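You operate a simulated robot arm through the tools that you are given. There is no shell and no other tool. Be economical: measure what you need, move in short steps, check, and stop when the job is done.

Carry out the task below with a simulated robot arm. There is one attempt and no reset: what you move stays moved.

JOB
Swap the white trough in the drawer for the black one.
Fine: the black trough's lid and the white trough go on the bench; nothing spilt; drawer shut.
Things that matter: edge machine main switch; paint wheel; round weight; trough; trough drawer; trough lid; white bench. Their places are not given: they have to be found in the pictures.

Only the result counts: the job must be done as asked and must still hold three seconds after the hand-in. Knocking over, shifting, dropping, spilling or breaking anything else fails it. Lids that push on must go on centred and level and be pressed home; caps that screw on are set level and turned clockwise until they are tight.

ROBOT AND FRAMES
A 6-joint arm with a two-finger parallel gripper, fixed in place. Base frame: the origin is at the foot of the arm, x ahead of it, y to its left, z up. Readings come in cm, degrees, newtons and seconds.
With the tool pointing down near the work surface it reaches from about 24 to 64 cm from the base axis. Its first joint turns from -66.0 to 66.0 degrees. Payload 2.7 kg.
The tool frame sits at the grasp point between the pads (the TCP): z along the fingers, y along the line on which they close. The tips reach 2.3 cm beyond it. The gripper opens to 9.4 cm. The fingers are 3.8 cm wide and 1 cm thick; the gripper's body (5.4 by 9.6 cm) begins 3.9 cm behind the TCP.
Orientation is told as [roll, pitch, yaw] about the base's x, y, z axes, in that order, counted from this pose: with the fingers straight down and closing along the base's y, the tool's x points along the base's -x, its y along +y and its z along -z.

CONTROLS
- The arm moves only by the tool move_arm. Its argument "moves" is a list of rows, each an object (a shift or turn left out is 0, a gripper value left out holds the last) with "turn": the turn, a rotation vector about the tool's x, y, z in degrees, a list of three; "offset": the shift along the tool's x, y, z in cm, a list of three; "hand": the finger opening in cm, from 0 to 9.4. In form: [{"turn": [rx, ry, rz], "offset": [tx, ty, tz], "hand": hand}, ...]. A call has 1 to 10 rows; each row is the pose to reach, as a shift and turn from the pose commanded when the call began, along the tool's axes at that moment. Each row takes 0.2 s and may step no farther than 5 cm and 8.6 degrees from the row before; otherwise, or with a gripper value out of range, the whole call is refused. A pose out of reach is approached as far as the arm can. The call stops where the force on the tool passes 40 N (or 10 N more than at its start, if that is more) or the arm is blocked; 0.2 s more then pass. Each finger travels about 4.5 cm/s and halts on what it meets, pressing with about 42 N; the grip force reading is that of the motor and also rises with nothing between the fingers. The clock runs only during rows and for 0.2 s after the last one: add rows that repeat a pose to give the fingers time. The reply holds the time, the measured pose of the TCP, the force on the tool along the base axes, the opening and the grip force, in the units named above and with some noise, with the torque about the TCP (base axes, N m) and any sound that the robot's microphone picked up.
- Cameras (640 x 400 px; columns grow to the right, rows downward): "scene" is fixed at [8.14, -45.55, 137.96]; the picture's right is [0.59, -0.81, 0.00], its down [-0.63, -0.46, -0.63] and it looks along [0.51, 0.37, -0.78] (base axes); focal length 214 px, centre (320, 200). "wrist" rides on the gripper at [8.6, 1.6, -7.5] in the tool frame; the picture's right is [-0.18, 0.98, 0.00], its down [-0.58, -0.11, -0.81] and it looks along [-0.79, -0.15, 0.59] (tool axes); focal length 243 px, centre (320, 200).
- camera(camera): a new picture of that camera. No time passes.
- locate(camera, pixels): for up to 12 pixels [column, row] of the newest picture of that camera ("zoom" is the newest enlarged one), the place [x, y, z] in the base frame of the surface seen there, good to about 0.2 cm. No time passes.
- enlarge(camera, box): a new picture of the part [left, top, right, bottom] of that camera's present view, enlarged. No time passes.
- finish_job(): hands the job in; it is judged then, once.

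Keep the steps short. Do not move on a guess: measure, check each grasp and each placing, and mend mistakes. In all there are 80 turns and 34 pictures (those below and enlarged ones count). Leave the gripper open and the arm clear of the work at the hand-in unless told otherwise, and finish with a single line.

The tools are called after "Request:" as name(argument=value, ...) on one line, values as JSON. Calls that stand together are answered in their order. move_arm: Moves the arm, as the interface text tells. Its arguments: {"type":"object","properties":{"moves":{"type":"array"}},"required":["moves"]} The other tools are called the same way: camera (camera) takes a picture; locate (camera, pixels) gives the place of the surface under pixels of a picture; enlarge (camera, box) takes an enlarged picture of a part of a camera's view; finish_job () hands the job in.

At the start:

```text
time_s: 0.0
tcp_pos: [30.82, -13.64, 116.21]
orientation: [0.0, 0.0, 0.1]
wrist_force: [0.4, 0.1, -0.2]
moment: [0.0, 0.02, -0.01]
opening: 9.4
gripper_force: 0.0
```

scene: 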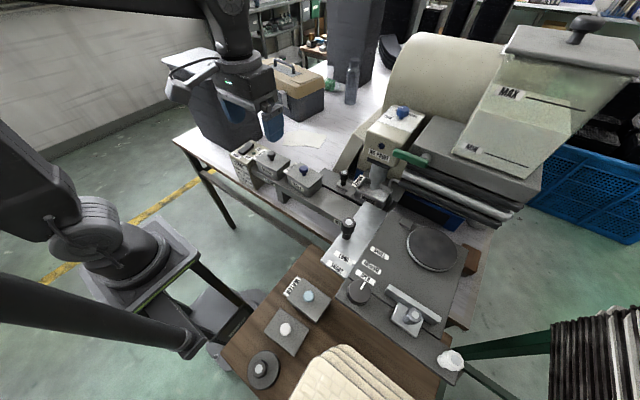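
wrist: 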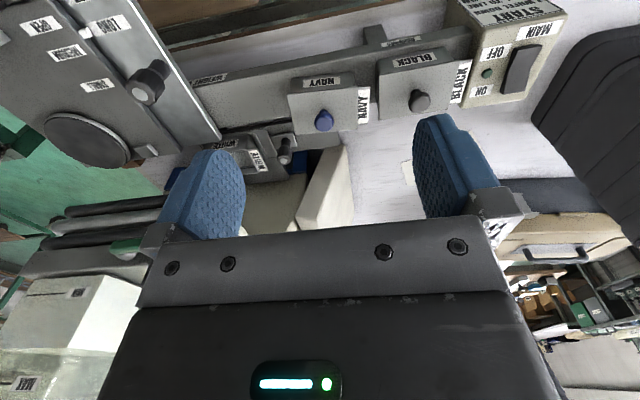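

I see a bench with labelled boxes (NAVY, BLACK, WHITE) and a main switch box. I'll enlarge the scene to read them.

Request:
enlarge(camera="scene", box=[220, 90, 460, 240])

Request:
enlarge(camera="wrist", box=[160, 0, 580, 260])

Request:
enlarge(camera="scene", box=[230, 210, 480, 390])

```text
2.67 times, centred on (340, 165) of scene
```

zoom: 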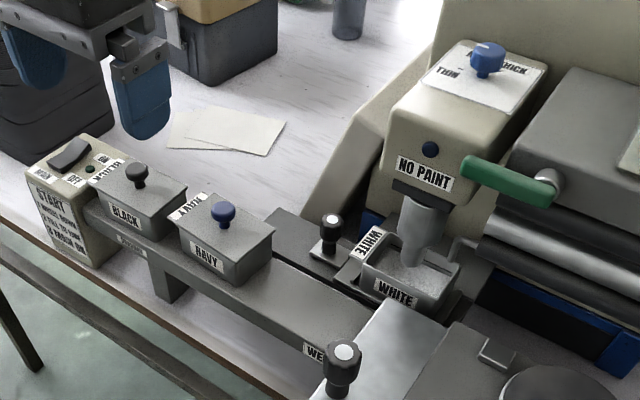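

```text
1.52 times, centred on (370, 130) of wrist
```

zoom: 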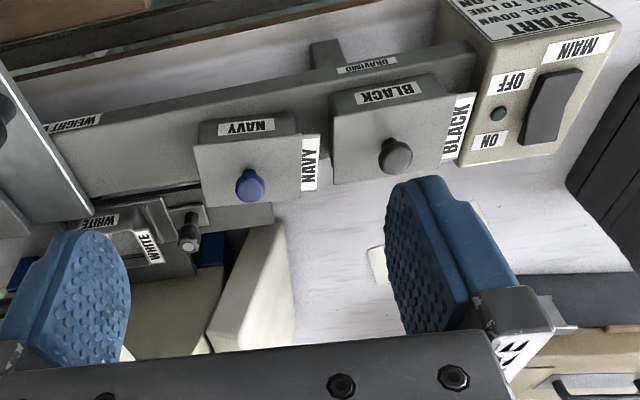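

```text
2.22 times, centred on (355, 300) of scene
```

zoom: 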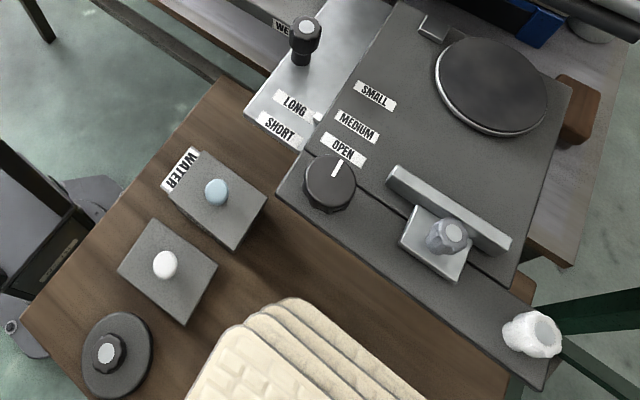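

Next I'll measure the main objects in the zoom picture of the machine area.

Request:
enlarge(camera="scene", box=[310, 140, 430, 215])

Request:
locate(camera="zoom", pixels=[[150, 225], [60, 340], [190, 350], [210, 290], [110, 150], [230, 330], [390, 250], [230, 360], [430, 120], [150, 330], [330, 150], [280, 360]])

Request:
enlarge(camera="scene", box=[225, 130, 345, 205])

Request:
locate(camera="scene", pixels=[[271, 154], [303, 170], [344, 173], [385, 190], [400, 112], [348, 224], [263, 362], [245, 152], [405, 158], [290, 150], [255, 165], [300, 140]])

```text
5.33 times, centred on (370, 178) of scene
```

zoom: 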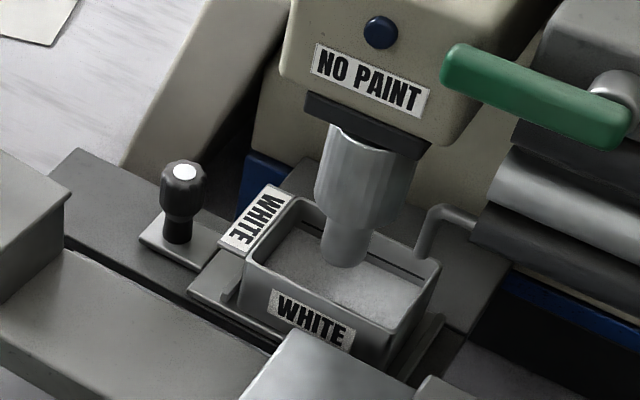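

```text
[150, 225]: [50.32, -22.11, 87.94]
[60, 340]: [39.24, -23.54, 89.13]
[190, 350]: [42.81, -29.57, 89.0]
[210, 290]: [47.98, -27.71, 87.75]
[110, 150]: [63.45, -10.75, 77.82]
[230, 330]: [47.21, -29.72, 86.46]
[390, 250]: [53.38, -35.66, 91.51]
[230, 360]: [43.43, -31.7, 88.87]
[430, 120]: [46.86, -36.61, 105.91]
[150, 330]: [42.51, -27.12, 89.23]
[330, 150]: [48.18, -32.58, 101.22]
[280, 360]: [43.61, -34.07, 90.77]
```

```text
5.33 times, centred on (285, 168) of scene
```

zoom: 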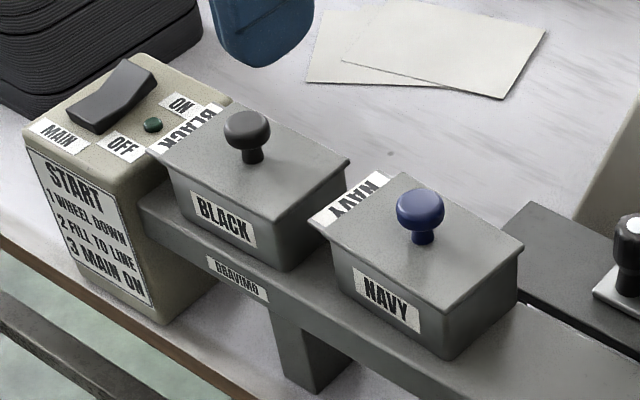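

```text
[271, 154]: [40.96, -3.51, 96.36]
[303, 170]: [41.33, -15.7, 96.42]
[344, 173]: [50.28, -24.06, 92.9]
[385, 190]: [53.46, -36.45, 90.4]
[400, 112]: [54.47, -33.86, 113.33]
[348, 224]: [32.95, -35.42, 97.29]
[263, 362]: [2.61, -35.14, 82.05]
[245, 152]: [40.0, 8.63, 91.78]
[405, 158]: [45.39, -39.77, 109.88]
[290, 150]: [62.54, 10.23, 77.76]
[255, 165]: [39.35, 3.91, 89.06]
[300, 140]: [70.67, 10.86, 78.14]
```

The white trough sits under the paint wheel at about [53,-36,90], with a drawer knob at [50,-24,93]. A green lever is near [46,-37,106]. I'll move the wrist camera closer to see how the wheel, lever and drawer work.

Request:
move_arm(moves=[{"offset": [0.5, -4.5, 1]}, {"offset": [1, -9, 2]}, {"offset": [1.5, -13.5, 3]}, {"offset": [2, -18, 4]}, {"offset": [2, -22, 5]}])

Request:
camera(camera="wrist")

```text
time_s: 1.2
tcp_pos: [28.71, -35.95, 111.03]
orientation: [-0.1, 0.1, 0.0]
wrist_force: [0.5, 0.5, -0.7]
moment: [0.01, 0.01, -0.01]
opening: 9.39
gripper_force: 0.1
```

```text
26 pictures are left
```

wrist: 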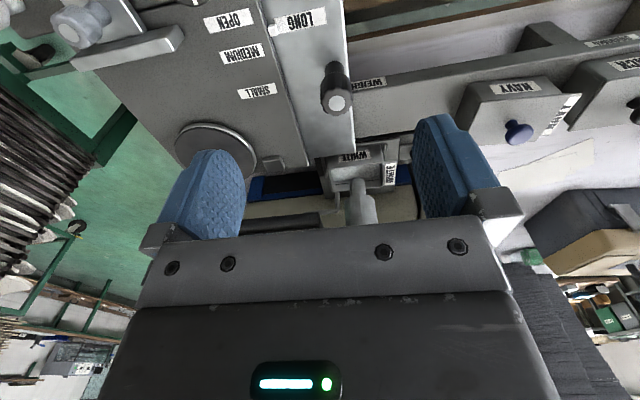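

The gripper hides most of it from here. I'll enlarge this view and also the machine head in the scene camera.

Request:
enlarge(camera="wrist", box=[230, 60, 470, 210])

Request:
enlarge(camera="scene", box=[340, 90, 500, 190])

Request:
locate(camera="zoom", pixels=[[270, 120], [250, 190], [190, 250], [215, 315], [200, 330], [130, 315], [325, 270], [250, 320], [100, 390], [70, 280], [180, 200], [370, 250]])

```text
2.67 times, centred on (350, 135) of wrist
```

zoom: 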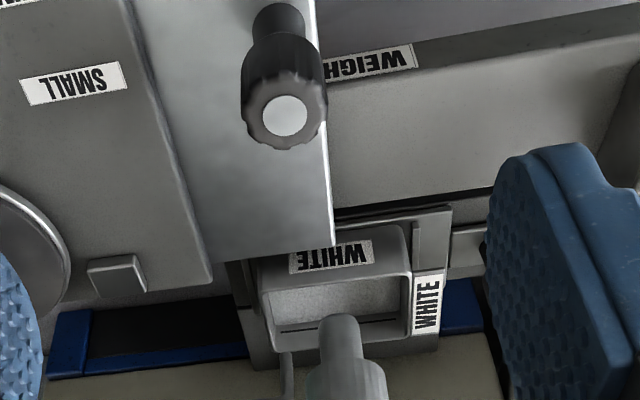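

```text
4.00 times, centred on (420, 140) of scene
```

zoom: 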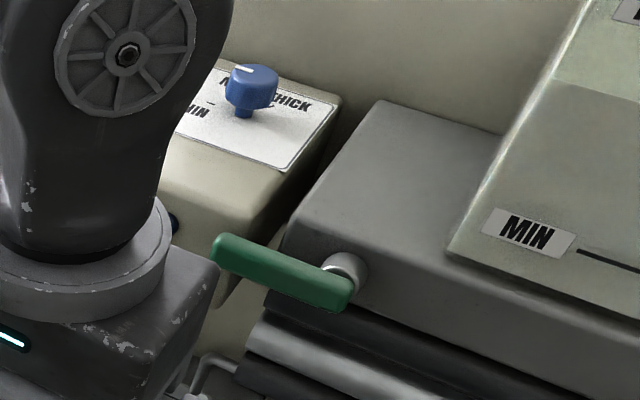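

```text
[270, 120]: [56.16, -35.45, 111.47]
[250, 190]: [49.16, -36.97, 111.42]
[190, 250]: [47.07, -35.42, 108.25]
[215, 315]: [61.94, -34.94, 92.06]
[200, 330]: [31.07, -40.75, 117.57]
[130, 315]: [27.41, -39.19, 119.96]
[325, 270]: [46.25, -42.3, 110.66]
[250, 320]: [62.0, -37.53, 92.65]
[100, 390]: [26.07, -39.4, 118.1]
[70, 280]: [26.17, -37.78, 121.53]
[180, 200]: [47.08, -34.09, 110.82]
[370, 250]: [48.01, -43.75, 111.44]
```

Request:
locate(camera="wrist", pixels=[[357.5, 182], [353.7, 172.5], [327, 169], [382, 185.6], [333, 184.5], [380, 147], [389, 172.5], [410, 154], [352, 150], [337, 103], [395, 140.6], [359, 204]])

Request:
locate(camera="wrist", pixels=[[345, 175], [370, 172], [345, 181], [339, 203], [325, 172], [395, 150], [322, 180], [356, 157], [392, 187], [325, 192], [412, 165], [400, 160]])

```text
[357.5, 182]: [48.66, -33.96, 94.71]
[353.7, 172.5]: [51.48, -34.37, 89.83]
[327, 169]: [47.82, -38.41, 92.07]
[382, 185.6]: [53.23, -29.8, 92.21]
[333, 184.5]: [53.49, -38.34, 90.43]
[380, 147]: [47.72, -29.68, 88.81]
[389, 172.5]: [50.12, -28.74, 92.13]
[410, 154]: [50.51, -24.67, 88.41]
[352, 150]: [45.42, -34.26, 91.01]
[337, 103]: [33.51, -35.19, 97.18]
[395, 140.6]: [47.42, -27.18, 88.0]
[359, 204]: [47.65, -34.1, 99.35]
```

```text
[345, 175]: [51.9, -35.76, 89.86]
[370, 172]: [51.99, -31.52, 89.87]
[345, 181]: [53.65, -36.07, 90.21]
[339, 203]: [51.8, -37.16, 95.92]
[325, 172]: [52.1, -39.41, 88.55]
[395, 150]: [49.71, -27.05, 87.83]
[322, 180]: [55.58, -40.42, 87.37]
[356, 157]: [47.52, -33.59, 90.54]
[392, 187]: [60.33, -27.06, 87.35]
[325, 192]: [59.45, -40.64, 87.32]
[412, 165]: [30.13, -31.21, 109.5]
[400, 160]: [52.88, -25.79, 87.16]
```

The trough has paint in it up to z 89.85 with its rim at 92.1. The wheel tip is near z 94.7, so the wheel looks raised. Next I'll check the beam that carries the black trough, marked "WEIGHT" at one end, from a clearer viewpoint.

Request:
move_arm(moves=[{"offset": [0, 4.5, 0]}, {"offset": [0, 9, 0]}, {"offset": [0, 13.5, 0.5]}, {"offset": [0, 18, 1]}, {"offset": [0, 20, 1]}])

Request:
enlarge(camera="wrist", box=[100, 0, 580, 300])

Request:
enlarge(camera="scene", box=[230, 140, 390, 240])

Request:
locate(camera="zoom", pixels=[[215, 220], [230, 200], [390, 290], [320, 255], [400, 250], [450, 330], [120, 170], [90, 160], [440, 280], [300, 180], [500, 190], [350, 255]])

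```text
time_s: 2.4
tcp_pos: [28.74, -15.55, 110.1]
orientation: [0.0, 0.0, -0.1]
wrist_force: [-0.7, -0.7, -0.8]
moment: [-0.01, 0.0, 0.01]
opening: 9.42
gripper_force: 0.1
```

```text
1.33 times, centred on (340, 150) of wrist
```

zoom: 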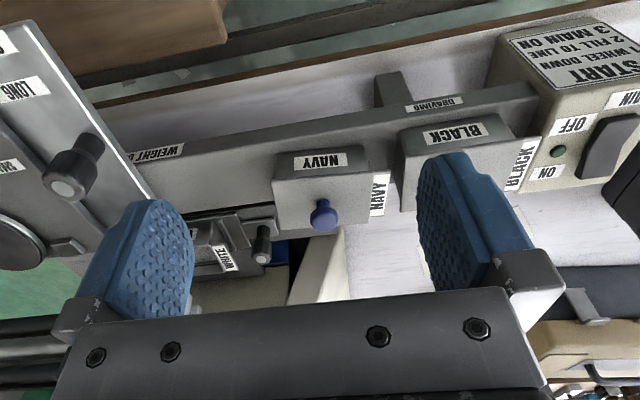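

```text
4.00 times, centred on (310, 190) of scene
```

zoom: 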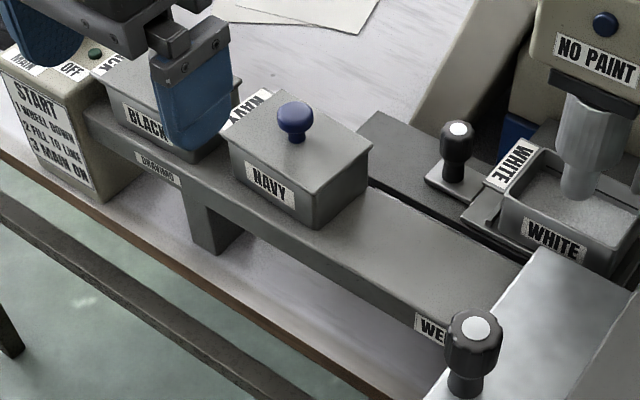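

```text
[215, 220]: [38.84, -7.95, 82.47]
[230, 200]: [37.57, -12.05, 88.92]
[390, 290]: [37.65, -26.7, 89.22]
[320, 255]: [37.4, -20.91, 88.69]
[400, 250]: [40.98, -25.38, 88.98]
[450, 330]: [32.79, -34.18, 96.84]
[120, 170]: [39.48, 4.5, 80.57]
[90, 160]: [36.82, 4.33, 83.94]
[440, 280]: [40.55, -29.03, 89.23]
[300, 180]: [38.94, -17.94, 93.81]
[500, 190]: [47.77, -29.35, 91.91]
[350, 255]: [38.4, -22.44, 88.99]
```

I'll read the WEIGHT label up close, since it may say something about the beam.

Request:
enlarge(camera="wrist", box=[170, 60, 330, 210])

Request:
enlarge(camera="wrist", box=[370, 40, 480, 130])

```text
2.67 times, centred on (250, 135) of wrist
```

zoom: 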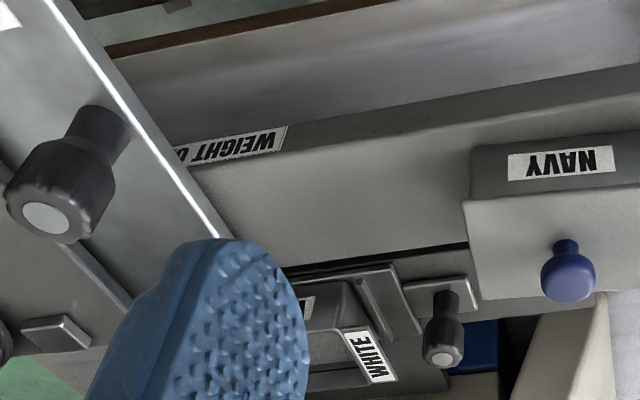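

```text
4.44 times, centred on (425, 85) of wrist
```

zoom: 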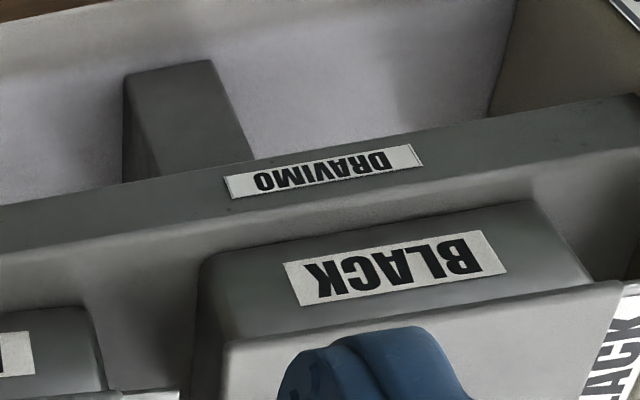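

The label reads "WEIGHT O…" and the rest is hidden by the plate. Before unloading the beam I'll lower and tilt the camera to look under the plate and see how the beam is supported.

Request:
move_arm(moves=[{"turn": [0, -7, 0], "offset": [0.5, -1, 4.7], "hand": 2}, {"turn": [0, -14, 0], "offset": [1, -2, 9.4], "hand": 2}, {"turn": [0, -21, 0], "offset": [1.5, -3, 14], "hand": 2}, {"turn": [0, -28, 0], "offset": [1.5, -4, 18.5], "hand": 2}, {"turn": [0, -30, 0], "offset": [1.5, -4.5, 19], "hand": 2}])

Request:
camera(camera="wrist")

```text
time_s: 3.6
tcp_pos: [27.29, -20.08, 91.24]
orientation: [0.0, -30.0, -0.1]
wrist_force: [-0.3, -0.2, -0.2]
moment: [-0.01, 0.02, 0.01]
opening: 2.0
gripper_force: 0.0
```

```text
19 pictures are left
```

wrist: 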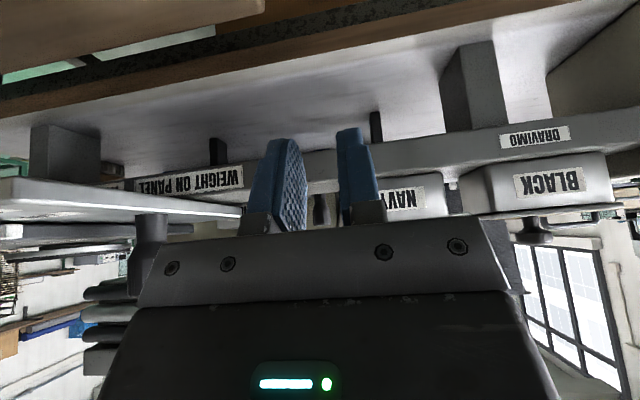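

The label reads "WEIGHT ON PANEL", and the beam is a fixed shelf on two posts, so the weight isn't needed for this job. Next I'll raise and straighten the tool, then turn it so the fingers close along x and the camera sits on the +y side.

Request:
move_arm(moves=[{"turn": [0, 7.5, 0], "offset": [-2.3, 0, -4]}, {"turn": [0, 15, 0], "offset": [-4.7, 0, -8.2]}, {"turn": [0, 22.5, 0], "offset": [-7, 0, -12.3]}, {"turn": [0, 30, 0], "offset": [-9.3, 0, -16.3]}])

Request:
move_arm(moves=[{"turn": [0, 0, 8.5], "offset": [-2, 0.5, 0], "hand": 5}, {"turn": [0, 0, 17], "offset": [-4, 1, 0], "hand": 5}, {"turn": [0, 0, 25.5], "offset": [-7, 1.5, 0]}, {"turn": [0, 0, 34], "offset": [-10, 2, 0]}, {"turn": [0, 0, 42.5], "offset": [-13, 2.5, 0]}, {"turn": [0, 0, 51], "offset": [-16, 2, 0]}, {"turn": [0, 0, 59.5], "offset": [-18, 1.5, 0]}, {"turn": [0, 0, 68], "offset": [-20, 1, 0]}, {"turn": [0, 0, 76.5], "offset": [-22, 0, 0]}, {"turn": [0, 0, 85], "offset": [-23, -2, 0]}])

```text
time_s: 4.6
tcp_pos: [27.33, -19.84, 109.84]
orientation: [-0.1, 0.1, 0.0]
wrist_force: [-0.2, 1.3, 0.4]
moment: [-0.01, -0.05, -0.02]
opening: 2.03
gripper_force: 0.0
```

```text
time_s: 6.8
tcp_pos: [50.26, -21.94, 109.87]
orientation: [0.0, 0.0, -85.2]
wrist_force: [-0.3, 0.5, -0.2]
moment: [-0.01, 0.0, -0.02]
opening: 4.99
gripper_force: 0.0
```

The yaw is -85.2. I'll finish it to -90 and look at the drawer and machine from here.

Request:
move_arm(moves=[{"turn": [0, 0, 4.8], "offset": [3, 0, 0], "hand": 5}])

Request:
camera(camera="wrist")

```text
time_s: 7.2
tcp_pos: [49.87, -18.88, 109.93]
orientation: [0.0, 0.0, -89.9]
wrist_force: [0.0, 0.2, 0.4]
moment: [-0.03, -0.05, 0.02]
opening: 5.0
gripper_force: 0.0
```

```text
18 pictures are left
```

wrist: 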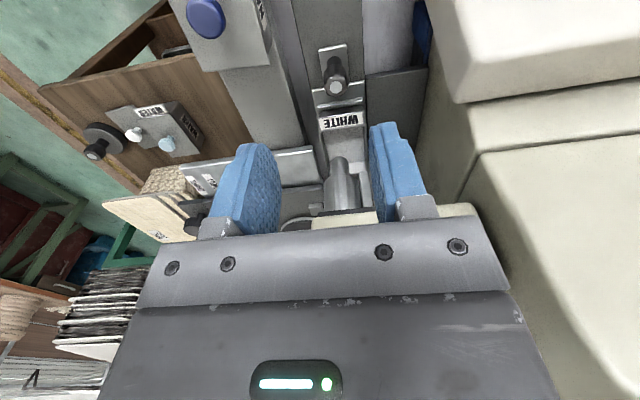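

I'll measure the knob, drawer and nearby housing in this view.

Request:
locate(camera="wrist", pixels=[[337, 90], [330, 80], [345, 80], [335, 55], [322, 70], [350, 65], [465, 97], [430, 175], [478, 152], [340, 165], [345, 205], [340, 122]])

Request:
locate(camera="wrist", pixels=[[430, 10], [405, 90], [300, 100], [280, 30], [317, 112], [362, 105], [285, 224], [315, 210], [345, 140], [320, 140], [363, 140], [350, 20]])

```text
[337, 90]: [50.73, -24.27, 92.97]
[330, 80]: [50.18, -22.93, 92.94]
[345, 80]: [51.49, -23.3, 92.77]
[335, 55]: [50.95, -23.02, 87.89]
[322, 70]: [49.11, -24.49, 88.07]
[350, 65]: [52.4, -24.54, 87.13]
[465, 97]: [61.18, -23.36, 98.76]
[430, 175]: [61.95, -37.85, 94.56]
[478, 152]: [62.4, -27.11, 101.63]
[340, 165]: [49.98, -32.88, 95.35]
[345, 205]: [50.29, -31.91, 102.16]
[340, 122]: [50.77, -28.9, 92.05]
```

```text
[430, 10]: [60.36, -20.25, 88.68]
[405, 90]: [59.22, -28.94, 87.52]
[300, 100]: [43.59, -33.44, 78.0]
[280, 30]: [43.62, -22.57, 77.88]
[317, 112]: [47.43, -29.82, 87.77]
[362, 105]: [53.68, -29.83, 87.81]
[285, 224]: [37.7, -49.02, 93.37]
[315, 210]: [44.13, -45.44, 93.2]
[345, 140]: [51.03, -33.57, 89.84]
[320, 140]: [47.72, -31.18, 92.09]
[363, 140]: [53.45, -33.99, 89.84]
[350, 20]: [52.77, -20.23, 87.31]
```

The wheel tip is at z 95.2, well above the trough rim at 92.1, so the drawer can slide under it. The knob is centred at (50.8, -23.9) with its top at 93. I'll descend over it and grip.

Request:
move_arm(moves=[{"offset": [-4.5, 0.9, 0], "hand": 5}, {"offset": [-5, 0.9, 4.5]}, {"offset": [-5, 0.9, 9]}, {"offset": [-5, 0.9, 13.5]}, {"offset": [-5, 0.9, 17]}, {"offset": [-5, 0.9, 18.3]}])

Request:
move_arm(moves=[{"hand": 0.5}, {"hand": 0.5}, {"hand": 0.5}, {"hand": 0.5}])

```text
time_s: 8.6
tcp_pos: [50.94, -23.97, 91.41]
orientation: [0.0, 0.0, -89.8]
wrist_force: [-0.1, 0.0, -0.4]
moment: [0.03, -0.01, -0.02]
opening: 4.99
gripper_force: 0.0
```

```text
time_s: 9.6
tcp_pos: [50.62, -23.92, 91.43]
orientation: [-0.2, 0.1, -89.8]
wrist_force: [-18.7, 1.3, 2.4]
moment: [0.09, 0.17, 0.04]
opening: 2.55
gripper_force: 45.2
```

I have the knob (opening 2.55), with a side load of -18.7 N. I'll shift 0.2 cm in -x to relieve it and start pulling gently along +y.

Request:
move_arm(moves=[{"offset": [0, -0.2, 0]}, {"offset": [0.4, -0.2, 0]}, {"offset": [0.8, -0.2, 0]}, {"offset": [1.2, -0.2, 0]}, {"offset": [1.6, -0.2, 0]}, {"offset": [2, -0.2, 0]}])

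```text
time_s: 11.0
tcp_pos: [50.81, -22.1, 91.51]
orientation: [-0.2, 0.0, -89.8]
wrist_force: [-10.8, -0.3, -13.1]
moment: [-0.7, -0.1, 0.0]
opening: 2.54
gripper_force: 45.1
```

The pull moved 1.8 cm with little resistance along y. I'll check that the drawer actually came along.

Request:
enlarge(camera="scene", box=[300, 130, 440, 220])

Request:
locate(camera="zoom", pixels=[[270, 240], [245, 270], [330, 220], [470, 300], [205, 300]])

```text
4.44 times, centred on (370, 175) of scene
```

zoom: 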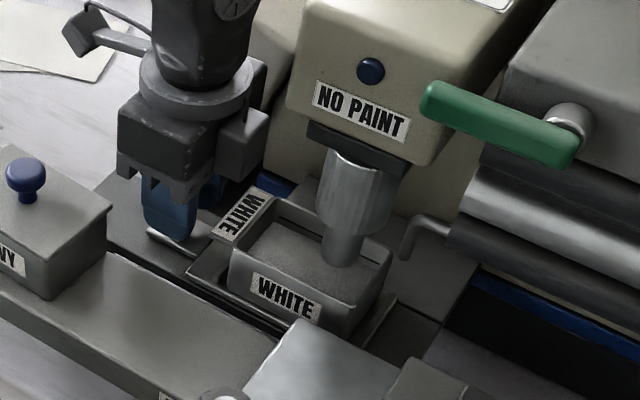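

```text
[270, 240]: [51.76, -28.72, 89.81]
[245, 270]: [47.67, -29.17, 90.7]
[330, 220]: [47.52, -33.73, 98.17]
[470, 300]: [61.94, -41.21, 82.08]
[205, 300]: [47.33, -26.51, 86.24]
```

The drawer and trough moved with the knob. I'll keep pulling slowly so the paint doesn't slosh.

Request:
move_arm(moves=[{"offset": [0.5, 0, 0]}, {"offset": [1.1, 0, 0]}, {"offset": [1.7, 0, 0]}, {"offset": [2.3, 0, 0]}, {"offset": [2.9, 0, 0]}, {"offset": [3.5, 0, 0]}, {"offset": [4.1, 0, 0]}, {"offset": [4.7, 0, 0]}, {"offset": [5.2, 0, 0]}, {"offset": [5.5, 0, 0]}])

Request:
move_arm(moves=[{"offset": [0.5, 0, 0]}, {"offset": [1.1, 0, 0]}, {"offset": [1.7, 0, 0]}, {"offset": [2.3, 0, 0]}, {"offset": [2.9, 0, 0]}, {"offset": [3.5, 0, 0]}, {"offset": [4.1, 0, 0]}, {"offset": [4.7, 0, 0]}, {"offset": [5.2, 0, 0]}, {"offset": [5.5, 0, 0]}])

```text
time_s: 13.2
tcp_pos: [50.81, -16.5, 91.62]
orientation: [-0.2, 0.1, -89.8]
wrist_force: [-10.1, 0.0, -19.7]
moment: [0.25, 0.03, -0.02]
opening: 2.53
gripper_force: 44.8
```

```text
time_s: 15.4
tcp_pos: [50.65, -11.65, 91.81]
orientation: [0.2, -0.3, -90.1]
wrist_force: [-2.5, -36.4, -1.6]
moment: [-0.26, 0.01, 0.01]
opening: 2.52
gripper_force: 44.9
```

The drawer met its end stop after about 12.3 cm. I'll back off the commanded pull, open the fingers and rise.

Request:
move_arm(moves=[{"offset": [-0.6, 0, 0]}, {"offset": [-0.6, 0, 0], "hand": 4.5}, {"offset": [-0.6, 0, 0], "hand": 4.5}, {"offset": [-0.6, 0, 0], "hand": 4.5}])

Request:
move_arm(moves=[{"offset": [0, 0, -4]}, {"offset": [0, 0, -8], "hand": 9.4}, {"offset": [3, 0, -12]}, {"offset": [6, 0, -12]}])

Request:
camera(camera="wrist")

```text
time_s: 16.4
tcp_pos: [50.66, -11.65, 91.64]
orientation: [0.0, 0.1, -89.8]
wrist_force: [0.0, -1.0, 0.5]
moment: [0.0, 0.01, 0.0]
opening: 4.5
gripper_force: 0.0
```

```text
time_s: 17.4
tcp_pos: [50.52, -5.96, 103.99]
orientation: [0.0, 0.0, -89.8]
wrist_force: [-0.4, 0.0, -0.5]
moment: [-0.02, 0.02, -0.01]
opening: 9.39
gripper_force: 0.1
```

```text
16 pictures are left
```

wrist: 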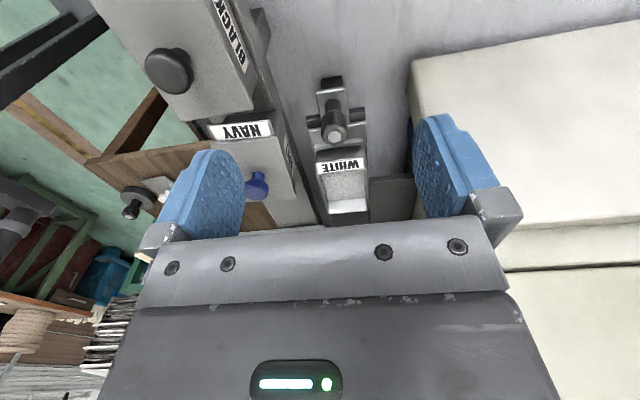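

The drawer is out with the white trough on it. I'll enlarge and measure the trough and the drawer surround.

Request:
enlarge(camera="wrist", box=[280, 60, 440, 230])

Request:
enlarge(camera="scene", box=[260, 120, 400, 210])

Request:
locate(camera="wrist", pixels=[[335, 132], [317, 170], [369, 168], [325, 208], [366, 205], [343, 200], [312, 120], [360, 118], [340, 165], [345, 185], [367, 185], [321, 190]])

```text
2.35 times, centred on (360, 145) of wrist
```

zoom: 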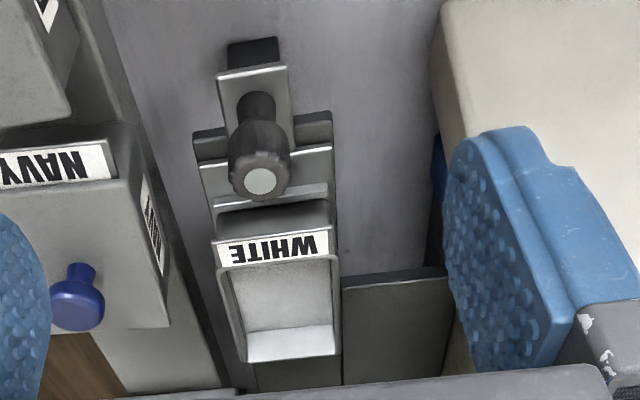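

```text
4.44 times, centred on (330, 165) of scene
```

zoom: 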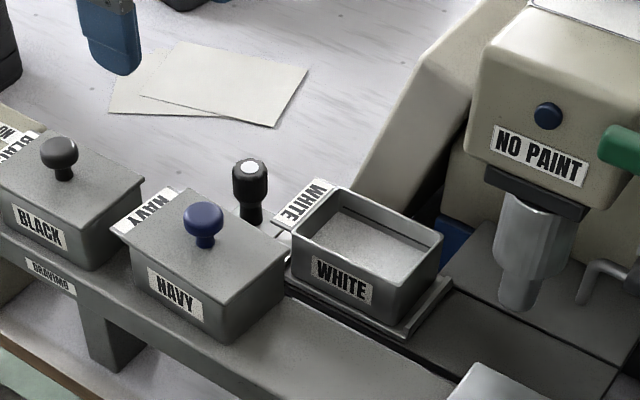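

```text
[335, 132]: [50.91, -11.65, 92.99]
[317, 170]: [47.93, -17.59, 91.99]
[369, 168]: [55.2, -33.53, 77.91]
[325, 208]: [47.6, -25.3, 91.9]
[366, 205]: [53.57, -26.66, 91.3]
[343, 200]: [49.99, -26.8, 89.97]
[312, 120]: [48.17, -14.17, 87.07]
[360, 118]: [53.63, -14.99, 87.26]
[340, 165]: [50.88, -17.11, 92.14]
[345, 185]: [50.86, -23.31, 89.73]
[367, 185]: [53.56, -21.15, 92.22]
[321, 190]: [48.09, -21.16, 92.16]
```

The white trough measures about x 47.7–53.6, y -26.5 to -17.5, rim z 92.1. I'll also measure neighbour clearances and the black trough and lid now.

Request:
locate(camera="zoom", pixels=[[284, 254], [235, 298], [298, 290], [400, 322], [445, 282], [142, 180], [96, 228], [58, 148], [30, 158], [120, 210], [245, 238], [210, 215]])

Request:
locate(camera="zoom", pixels=[[75, 138], [100, 200], [30, 200], [10, 175], [20, 140], [70, 250], [380, 318], [435, 275], [440, 240], [392, 278], [295, 240], [340, 192]])

```text
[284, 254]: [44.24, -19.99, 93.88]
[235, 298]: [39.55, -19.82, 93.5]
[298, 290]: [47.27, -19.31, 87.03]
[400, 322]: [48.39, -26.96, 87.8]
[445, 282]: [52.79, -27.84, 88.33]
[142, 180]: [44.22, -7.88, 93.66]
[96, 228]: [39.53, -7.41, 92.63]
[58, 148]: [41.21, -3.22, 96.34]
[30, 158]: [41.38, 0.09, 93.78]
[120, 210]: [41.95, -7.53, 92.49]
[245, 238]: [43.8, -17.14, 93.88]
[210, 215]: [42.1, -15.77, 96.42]
```

```text
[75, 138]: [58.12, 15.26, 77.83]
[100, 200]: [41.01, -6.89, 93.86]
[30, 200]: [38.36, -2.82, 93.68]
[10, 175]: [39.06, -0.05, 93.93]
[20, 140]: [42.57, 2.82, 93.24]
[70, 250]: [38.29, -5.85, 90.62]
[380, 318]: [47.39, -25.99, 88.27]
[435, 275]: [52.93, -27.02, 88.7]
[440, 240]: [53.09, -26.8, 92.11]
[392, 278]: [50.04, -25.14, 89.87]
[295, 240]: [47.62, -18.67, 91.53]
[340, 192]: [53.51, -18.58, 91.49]
```

Clearances are fine: the navy lid reaches x 44.3. I'll go above the white trough at (50.65, -22.2) and descend to TCP z 91.1 with the fingers either side.

Request:
move_arm(moves=[{"offset": [-4.5, 0.1, 0], "hand": 8.4}, {"offset": [-9, 0.1, 0]}, {"offset": [-13.5, 0.1, 0]}, {"offset": [-16.25, 0.1, 0]}, {"offset": [-16.25, 0.1, 4]}, {"offset": [-16.25, 0.1, 8]}, {"offset": [-16.25, 0.1, 11]}, {"offset": [-16.25, 0.1, 12.8]}])

Request:
enlarge(camera="scene", box=[290, 130, 400, 210])

```text
time_s: 19.2
tcp_pos: [50.93, -22.23, 90.88]
orientation: [0.0, 0.1, -89.9]
wrist_force: [-0.4, 0.1, 0.7]
moment: [0.01, -0.03, -0.01]
opening: 8.4
gripper_force: 0.0
```

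```text
5.00 times, centred on (345, 170) of scene
```

zoom: 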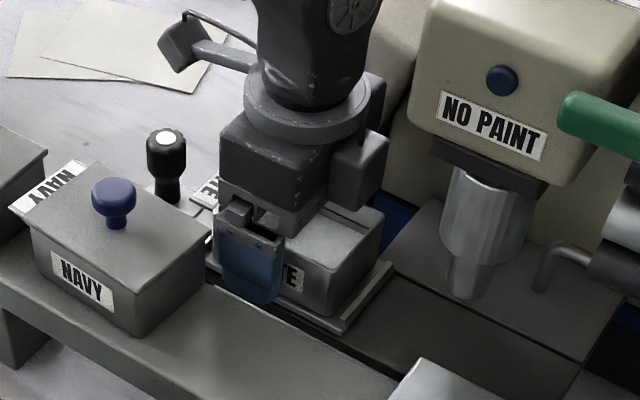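

The fingers straddle the trough. I'll centre by -0.2 cm in x and close in small steps.

Request:
move_arm(moves=[{"offset": [0, -0.2, 0], "hand": 7.6}, {"offset": [0, -0.2, 0], "hand": 7}, {"offset": [0, -0.2, 0], "hand": 6.6}, {"offset": [0, -0.2, 0], "hand": 6.3}, {"offset": [0, -0.2, 0], "hand": 6.0}, {"offset": [0, -0.2, 0], "hand": 5.7}, {"offset": [0, -0.2, 0], "hand": 5.3}, {"offset": [0, -0.2, 0], "hand": 5}, {"offset": [0, -0.2, 0], "hand": 5}])

```text
time_s: 21.2
tcp_pos: [50.67, -22.18, 90.8]
orientation: [0.0, 0.0, -89.8]
wrist_force: [-0.5, -0.3, 0.1]
moment: [-0.06, -0.05, -0.01]
opening: 6.16
gripper_force: 41.6
```

The trough is held at opening 6.16 with no side load. I'll lift it gently and level.

Request:
move_arm(moves=[{"offset": [0, 0, -0.2]}, {"offset": [0, 0, -0.5]}, {"offset": [0, 0, -1]}, {"offset": [0, 0, -1.6]}, {"offset": [0, 0, -2.2]}, {"offset": [0, 0, -2.9]}, {"offset": [0, 0, -3.6]}, {"offset": [0, 0, -4.2]}, {"offset": [0, 0, -4.7]}, {"offset": [0, 0, -5]}])

Request:
move_arm(moves=[{"offset": [0, 0, -0.2]}, {"offset": [0, 0, -0.6]}, {"offset": [0, 0, -1.2]}, {"offset": [0, 0, -1.8]}, {"offset": [0, 0, -2.4]}, {"offset": [0, 0, -3]}, {"offset": [0, 0, -3.4]}, {"offset": [0, 0, -3.7]}])

Request:
camera(camera="scene")

```text
time_s: 23.4
tcp_pos: [50.43, -22.0, 95.79]
orientation: [0.0, 0.0, -89.9]
wrist_force: [0.7, 0.3, -2.0]
moment: [-0.01, -0.01, -0.05]
opening: 6.18
gripper_force: 42.0
```

```text
time_s: 25.2
tcp_pos: [50.52, -22.08, 99.53]
orientation: [0.0, 0.1, -89.7]
wrist_force: [0.2, 0.3, -2.3]
moment: [0.02, 0.03, 0.02]
opening: 6.17
gripper_force: 42.0
```

```text
12 pictures are left
```

scene: 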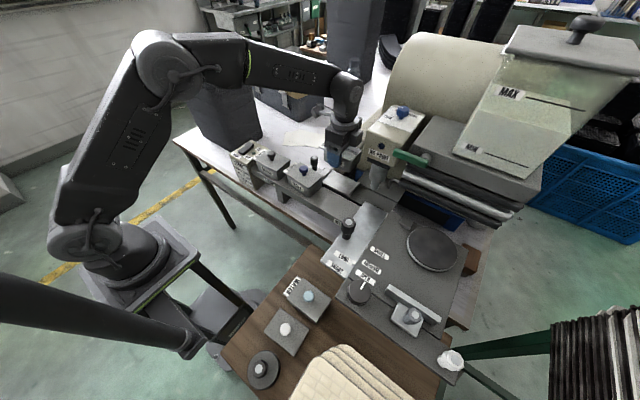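

The trough hangs level, bottom about 3.1 cm below the TCP. I'll check which parts of the bench are free for the trough and the lid.

Request:
locate(camera="scene", pixels=[[285, 155], [270, 145], [262, 138], [255, 130], [245, 140], [240, 125], [262, 120], [300, 160], [310, 158], [275, 135], [258, 148], [280, 125]])

```text
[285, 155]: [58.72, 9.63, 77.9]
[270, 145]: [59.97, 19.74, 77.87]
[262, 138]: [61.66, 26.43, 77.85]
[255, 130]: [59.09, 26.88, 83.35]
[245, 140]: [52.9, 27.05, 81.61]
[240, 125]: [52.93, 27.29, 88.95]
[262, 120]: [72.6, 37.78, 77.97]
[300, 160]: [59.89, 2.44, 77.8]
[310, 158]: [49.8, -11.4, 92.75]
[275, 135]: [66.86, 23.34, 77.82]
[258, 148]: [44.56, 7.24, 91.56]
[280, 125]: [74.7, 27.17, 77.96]
```

Bench is free around (55, 0.5) and (54, 14). I'll carry the trough there with gentle ramps.

Request:
move_arm(moves=[{"offset": [0.3, 0.1, 0]}, {"offset": [1, 0.3, 0]}, {"offset": [2, 0.6, 0]}, {"offset": [3.4, 1, 0]}, {"offset": [5, 1.4, 0]}, {"offset": [6.6, 1.8, 0]}, {"offset": [8.2, 2.1, 0]}, {"offset": [9.6, 2.3, 0]}, {"offset": [10.6, 2.5, 0]}, {"offset": [11, 2.6, 0]}])

Request:
move_arm(moves=[{"offset": [0.3, 0.1, 0]}, {"offset": [1, 0.3, 0]}, {"offset": [2.2, 0.6, 0]}, {"offset": [3.7, 0.9, 0]}, {"offset": [5.4, 1.2, 0]}, {"offset": [7, 1.5, 0]}, {"offset": [8.6, 1.7, 0]}, {"offset": [10, 1.8, 0]}, {"offset": [11, 1.9, 0]}, {"offset": [11.4, 1.9, 0]}])

Request:
move_arm(moves=[{"offset": [0, 0, 0.2]}, {"offset": [0, 0, 0.8]}, {"offset": [0, 0, 1.7]}, {"offset": [0, 0, 2.9]}, {"offset": [0, 0, 4.1]}, {"offset": [0, 0, 5.3]}, {"offset": [0, 0, 6.5]}, {"offset": [0, 0, 7.6]}, {"offset": [0, 0, 8.5]}, {"offset": [0, 0, 9]}])

Request:
move_arm(moves=[{"offset": [0, 0, 0.2]}, {"offset": [0, 0, 0.8]}, {"offset": [0, 0, 1.7]}, {"offset": [0, 0, 2.9]}, {"offset": [0, 0, 4.1]}, {"offset": [0, 0, 5.2]}, {"offset": [0, 0, 6.2]}, {"offset": [0, 0, 7.0]}, {"offset": [0, 0, 7.6]}, {"offset": [0, 0, 7.9]}])

```text
time_s: 27.4
tcp_pos: [53.19, -10.91, 99.52]
orientation: [-0.1, 0.0, -89.8]
wrist_force: [0.7, -0.1, -2.5]
moment: [0.04, 0.03, -0.01]
opening: 6.17
gripper_force: 41.7
```

```text
time_s: 29.6
tcp_pos: [55.05, 0.4, 99.49]
orientation: [0.0, 0.0, -89.8]
wrist_force: [-0.4, 0.3, -1.6]
moment: [0.02, 0.02, 0.0]
opening: 6.18
gripper_force: 42.1
```

```text
time_s: 31.8
tcp_pos: [55.12, 0.49, 90.54]
orientation: [0.0, 0.0, -89.9]
wrist_force: [-0.1, 0.4, -2.7]
moment: [0.01, 0.01, -0.01]
opening: 6.18
gripper_force: 42.1
```

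```text
time_s: 34.0
tcp_pos: [55.06, 0.35, 82.54]
orientation: [0.0, -0.1, -89.8]
wrist_force: [0.6, 0.3, -2.7]
moment: [-0.02, -0.04, 0.0]
opening: 6.19
gripper_force: 42.0
```

Now at z 82.5 and the expected touch is near 81. I'll lower in 0.2–0.3 cm steps and watch the vertical force.

Request:
move_arm(moves=[{"offset": [0, 0, 0.3]}, {"offset": [0, 0, 0.6]}, {"offset": [0, 0, 0.9]}, {"offset": [0, 0, 1.1]}, {"offset": [0, 0, 1.2]}])

```text
time_s: 35.2
tcp_pos: [55.12, 0.54, 81.47]
orientation: [0.0, 0.0, -89.8]
wrist_force: [0.0, -0.1, -4.0]
moment: [-0.01, 0.02, 0.01]
opening: 6.2
gripper_force: 41.6
```

Request:
move_arm(moves=[{"offset": [0, 0, 0.1]}, {"offset": [0, 0, 0.2]}, {"offset": [0, 0, 0.3]}])

```text
time_s: 36.0
tcp_pos: [55.14, 0.45, 81.02]
orientation: [0.0, 0.0, -89.8]
wrist_force: [0.5, 0.7, -2.7]
moment: [0.02, 0.03, 0.01]
opening: 6.16
gripper_force: 41.4
```

No contact yet at 81.02, so I'll continue in small steps.

Request:
move_arm(moves=[{"offset": [0, 0, 0.1]}, {"offset": [0, 0, 0.2]}, {"offset": [0, 0, 0.3]}])

Request:
enlarge(camera="scene", box=[250, 110, 370, 190])

```text
time_s: 36.8
tcp_pos: [55.03, 0.48, 80.92]
orientation: [0.0, 0.0, -89.8]
wrist_force: [0.2, 1.2, -1.0]
moment: [-0.1, 0.05, -0.06]
opening: 6.17
gripper_force: 41.8
```

```text
5.00 times, centred on (310, 150) of scene
```

zoom: 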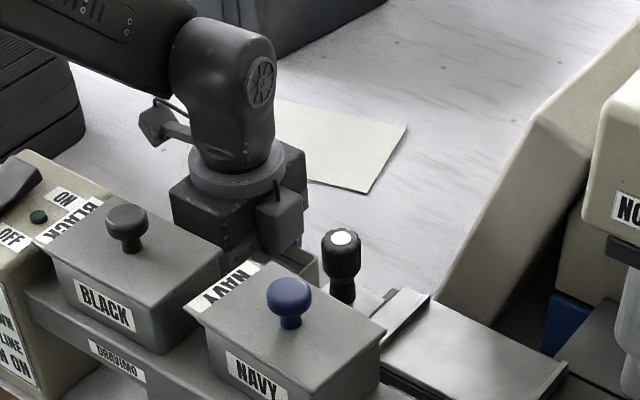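

The weight reading fell to -1.0 N, so it may be touching. I'll go slightly further to confirm contact.

Request:
move_arm(moves=[{"offset": [0, 0, 0.08]}, {"offset": [0, 0, 0.16]}])

```text
time_s: 37.4
tcp_pos: [55.14, 0.47, 80.81]
orientation: [0.2, 0.0, -89.9]
wrist_force: [-9.1, -1.0, 24.6]
moment: [0.17, 0.82, 0.08]
opening: 6.16
gripper_force: 41.6
```

There's firm contact at 24.6 N. I'll relieve it by 0.15 cm and open slowly.

Request:
move_arm(moves=[{"offset": [0, 0, -0.15]}, {"offset": [0, 0, -0.15], "hand": 6.4}, {"offset": [0, 0, -0.15], "hand": 6.8}, {"offset": [0, 0, -0.15], "hand": 7.4}, {"offset": [0, 0, -0.15], "hand": 8.2}, {"offset": [0, 0, -0.15], "hand": 8.2}])

Request:
move_arm(moves=[{"offset": [0, 0, -2]}, {"offset": [0, 0, -6]}, {"offset": [0, 0, -10.5]}, {"offset": [0, 0, -15]}, {"offset": [0, 0, -19.5]}, {"offset": [-2, -4, -22]}, {"offset": [-3.5, -8.5, -22]}, {"offset": [-3.8, -13, -22]}])

Request:
camera(camera="scene")

```text
time_s: 38.8
tcp_pos: [55.23, 0.54, 80.95]
orientation: [0.1, 0.0, -89.8]
wrist_force: [-1.0, -0.2, 0.0]
moment: [0.02, 0.01, 0.02]
opening: 8.2
gripper_force: 0.0
```

```text
refused: row 6 steps farther than a row can; nothing moved
```

```text
10 pictures are left
```

scene: 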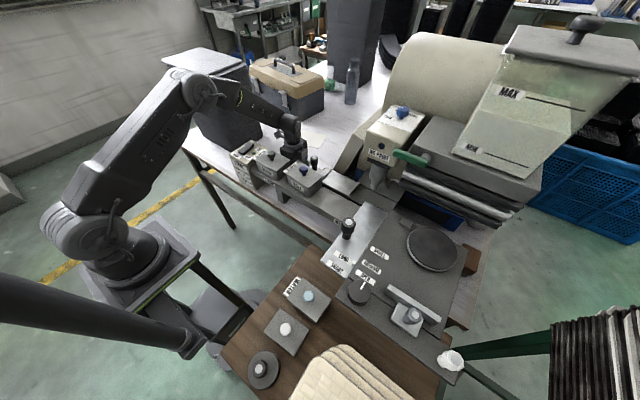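

The trough is released, but the retreat was refused because one row was too long. I'll redo it with shorter steps and end above the black lid's knob.

Request:
move_arm(moves=[{"offset": [0, 0, -2]}, {"offset": [0, 0, -6]}, {"offset": [0, 0, -10.5]}, {"offset": [0, 0, -15]}, {"offset": [0, 0, -19.5]}, {"offset": [0, 0, -22]}, {"offset": [-1, -4.5, -22], "hand": 5}, {"offset": [-2.5, -9, -22], "hand": 5}, {"offset": [-3.9, -13.5, -22], "hand": 5}])

Request:
enlarge(camera="scene", box=[230, 110, 390, 210])

Request:
locate(camera="zoom", pixels=[[164, 172], [150, 180], [172, 200], [240, 200], [300, 175], [275, 160], [320, 150], [295, 195], [255, 150], [206, 204], [155, 185], [140, 235]])

```text
time_s: 40.8
tcp_pos: [41.55, -3.4, 102.68]
orientation: [0.0, 0.0, -89.9]
wrist_force: [0.4, -0.7, 0.7]
moment: [-0.01, 0.02, 0.02]
opening: 5.01
gripper_force: 0.1
```

```text
4.00 times, centred on (310, 160) of scene
```

zoom: 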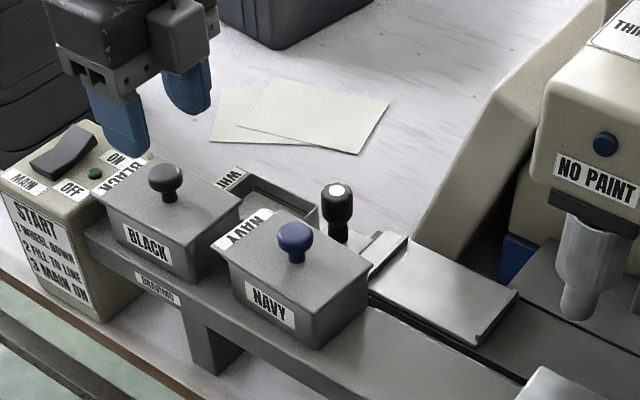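

```text
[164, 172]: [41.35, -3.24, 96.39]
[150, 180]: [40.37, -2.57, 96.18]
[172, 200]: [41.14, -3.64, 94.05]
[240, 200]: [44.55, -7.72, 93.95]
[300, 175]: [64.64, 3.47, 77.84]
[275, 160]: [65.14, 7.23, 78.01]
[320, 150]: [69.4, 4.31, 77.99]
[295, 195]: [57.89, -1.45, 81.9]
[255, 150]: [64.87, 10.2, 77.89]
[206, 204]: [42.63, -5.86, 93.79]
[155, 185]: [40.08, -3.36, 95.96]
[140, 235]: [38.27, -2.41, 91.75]
```

The white trough stands upright on the bench. The black knob is at (41.3, -3.3), top 96.4. I'll descend to TCP z 96.5, just above the lid, and grip it.

Request:
move_arm(moves=[{"offset": [0, -0.2, 3]}, {"offset": [0, -0.2, 5]}, {"offset": [0, -0.2, 6.15]}, {"offset": [0, -0.2, 6.15], "hand": 4}, {"offset": [0, -0.2, 6.15], "hand": 3}, {"offset": [0, -0.2, 6.15], "hand": 2.4}, {"offset": [0, -0.2, 6.15], "hand": 1.8}, {"offset": [0, -0.2, 6.15], "hand": 1.2}, {"offset": [0, -0.2, 6.15], "hand": 1.2}])

```text
time_s: 42.8
tcp_pos: [41.34, -3.53, 96.63]
orientation: [0.0, -0.1, -89.8]
wrist_force: [-0.3, -0.1, 0.8]
moment: [0.0, 0.0, 0.02]
opening: 2.37
gripper_force: 42.3
heard: snap
```

The knob is gripped at opening 2.37, and the microphone heard a "snap". I'll look closely before lifting.

Request:
enlarge(camera="scene", box=[225, 120, 325, 200])

```text
5.00 times, centred on (275, 160) of scene
```

zoom: 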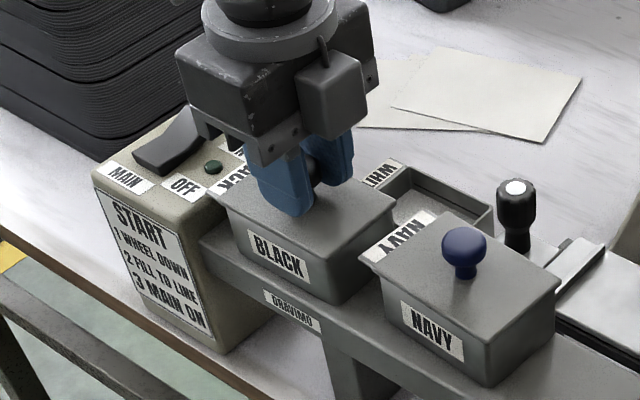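

Nothing looks broken or moved. I'll lift the lid in very small steps and watch the force.

Request:
move_arm(moves=[{"offset": [0, 0, -0.1]}, {"offset": [0, 0, -0.2]}, {"offset": [0, 0, -0.3]}, {"offset": [0, 0, -0.4]}])

```text
time_s: 43.8
tcp_pos: [41.34, -3.47, 97.06]
orientation: [0.0, 0.0, -89.8]
wrist_force: [0.2, -0.9, -0.9]
moment: [-0.01, -0.02, 0.05]
opening: 2.38
gripper_force: 42.0
```

The load is only about 0.9 N, which is the lid alone. I'll lift further and check the weight again.

Request:
move_arm(moves=[{"offset": [0, 0, -0.3]}, {"offset": [0, 0, -0.8]}, {"offset": [0, 0, -1.5]}, {"offset": [0, 0, -2.5]}, {"offset": [0, 0, -3.5]}, {"offset": [0, 0, -5]}, {"offset": [0, 0, -6]}])

Request:
enlarge(camera="scene", box=[225, 100, 345, 200])

Request:
locate(camera="zoom", pixels=[[240, 300], [300, 330], [340, 280], [270, 310], [220, 280], [330, 300], [200, 275], [375, 290], [310, 370], [330, 340], [260, 290], [290, 300]])

```text
time_s: 45.4
tcp_pos: [41.43, -3.55, 102.93]
orientation: [-0.1, 0.0, -89.7]
wrist_force: [0.2, 0.1, -0.8]
moment: [0.0, 0.01, 0.0]
opening: 2.35
gripper_force: 41.4
```

```text
4.00 times, centred on (285, 150) of scene
```

zoom: 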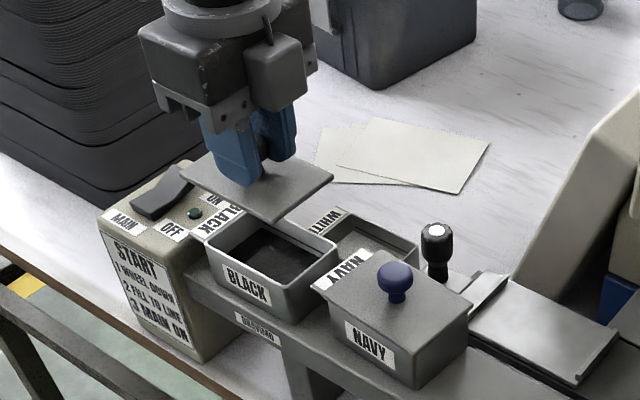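

```text
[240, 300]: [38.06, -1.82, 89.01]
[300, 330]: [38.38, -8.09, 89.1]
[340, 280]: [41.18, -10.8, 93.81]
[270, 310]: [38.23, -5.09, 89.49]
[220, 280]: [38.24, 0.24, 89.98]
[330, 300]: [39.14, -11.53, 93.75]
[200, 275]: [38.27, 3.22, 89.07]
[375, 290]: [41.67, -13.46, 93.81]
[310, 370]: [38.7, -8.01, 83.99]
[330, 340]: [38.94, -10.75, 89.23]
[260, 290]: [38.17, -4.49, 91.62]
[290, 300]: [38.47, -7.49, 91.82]
```

The lid is free and the black paint sits undisturbed in its trough. I'll carry the lid to about (54, 14) and lower it near the bench.

Request:
move_arm(moves=[{"offset": [1, 0.8, 0]}, {"offset": [4, 3, 0]}, {"offset": [7, 5.3, 0]}, {"offset": [10, 7.5, 0]}, {"offset": [13, 9.7, 0]}, {"offset": [16, 11.6, 0]}, {"offset": [17.5, 12.6, 0]}])

Request:
move_arm(moves=[{"offset": [0, 0, 2]}, {"offset": [0, 0, 5.5]}, {"offset": [0, 0, 9.5]}, {"offset": [0, 0, 13.5]}, {"offset": [0, 0, 17]}, {"offset": [0, 0, 19.5]}, {"offset": [0, 0, 20.5]}, {"offset": [0, 0, 21]}])

Request:
move_arm(moves=[{"offset": [0, 0, 0.15]}, {"offset": [0, 0, 0.3]}, {"offset": [0, 0, 0.45]}])

```text
time_s: 47.0
tcp_pos: [53.92, 14.04, 103.2]
orientation: [-0.2, 0.0, -89.8]
wrist_force: [-0.9, 0.0, -0.6]
moment: [0.03, 0.0, 0.02]
opening: 2.36
gripper_force: 42.1
```

```text
time_s: 48.8
tcp_pos: [53.76, 14.02, 81.91]
orientation: [0.0, 0.0, -89.7]
wrist_force: [0.3, -0.5, -0.5]
moment: [0.01, 0.0, 0.01]
opening: 2.36
gripper_force: 42.1
```

```text
time_s: 49.6
tcp_pos: [53.9, 14.04, 81.84]
orientation: [0.2, 0.2, -89.7]
wrist_force: [-9.6, 0.6, 24.9]
moment: [-0.07, 0.27, 0.03]
opening: 2.32
gripper_force: 41.3
```

The lid touched the bench at TCP 81.85. I'll relieve the force, open slowly and rise.

Request:
move_arm(moves=[{"offset": [0, 0, -0.3]}, {"offset": [0, 0, -0.3], "hand": 2.8}, {"offset": [0, 0, -0.3], "hand": 3.4}, {"offset": [0, 0, -0.3], "hand": 4.4}, {"offset": [0, 0, -0.3], "hand": 5}])

Request:
move_arm(moves=[{"offset": [0, 0, -3]}, {"offset": [0, 0, -7]}, {"offset": [0, 0, -11.5]}, {"offset": [0, 0, -16]}, {"offset": [0, 0, -20.5]}, {"offset": [0, 0, -23]}])

```text
time_s: 50.8
tcp_pos: [53.87, 14.01, 81.86]
orientation: [-0.1, 0.0, -89.9]
wrist_force: [0.9, 0.0, 0.0]
moment: [0.0, -0.01, -0.01]
opening: 5.03
gripper_force: 0.0
```

```text
time_s: 52.2
tcp_pos: [54.05, 13.71, 104.97]
orientation: [0.1, 0.1, -89.8]
wrist_force: [0.4, -0.2, 0.0]
moment: [-0.01, -0.05, 0.0]
opening: 5.0
gripper_force: 0.0
```

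The lid is down. I'll move to a viewpoint that shows both troughs, to find the exact grip spot on the black one relative to the white one.

Request:
move_arm(moves=[{"offset": [-2.5, -2.5, 0], "hand": 8.4}, {"offset": [-5, -5, 0]}, {"offset": [-7.7, -7, 0]}])

Request:
enlarge(camera="wrist", box=[200, 0, 440, 170])

```text
time_s: 53.0
tcp_pos: [46.88, 6.08, 104.98]
orientation: [0.0, 0.0, -89.8]
wrist_force: [0.1, 0.3, 0.5]
moment: [-0.02, -0.01, 0.0]
opening: 8.37
gripper_force: 0.0
```

```text
2.35 times, centred on (320, 85) of wrist
```

zoom: 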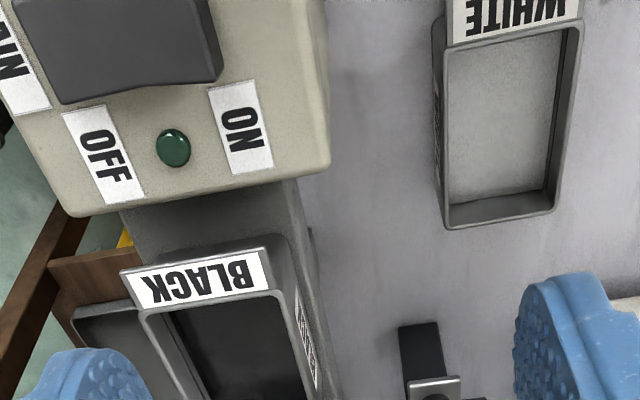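

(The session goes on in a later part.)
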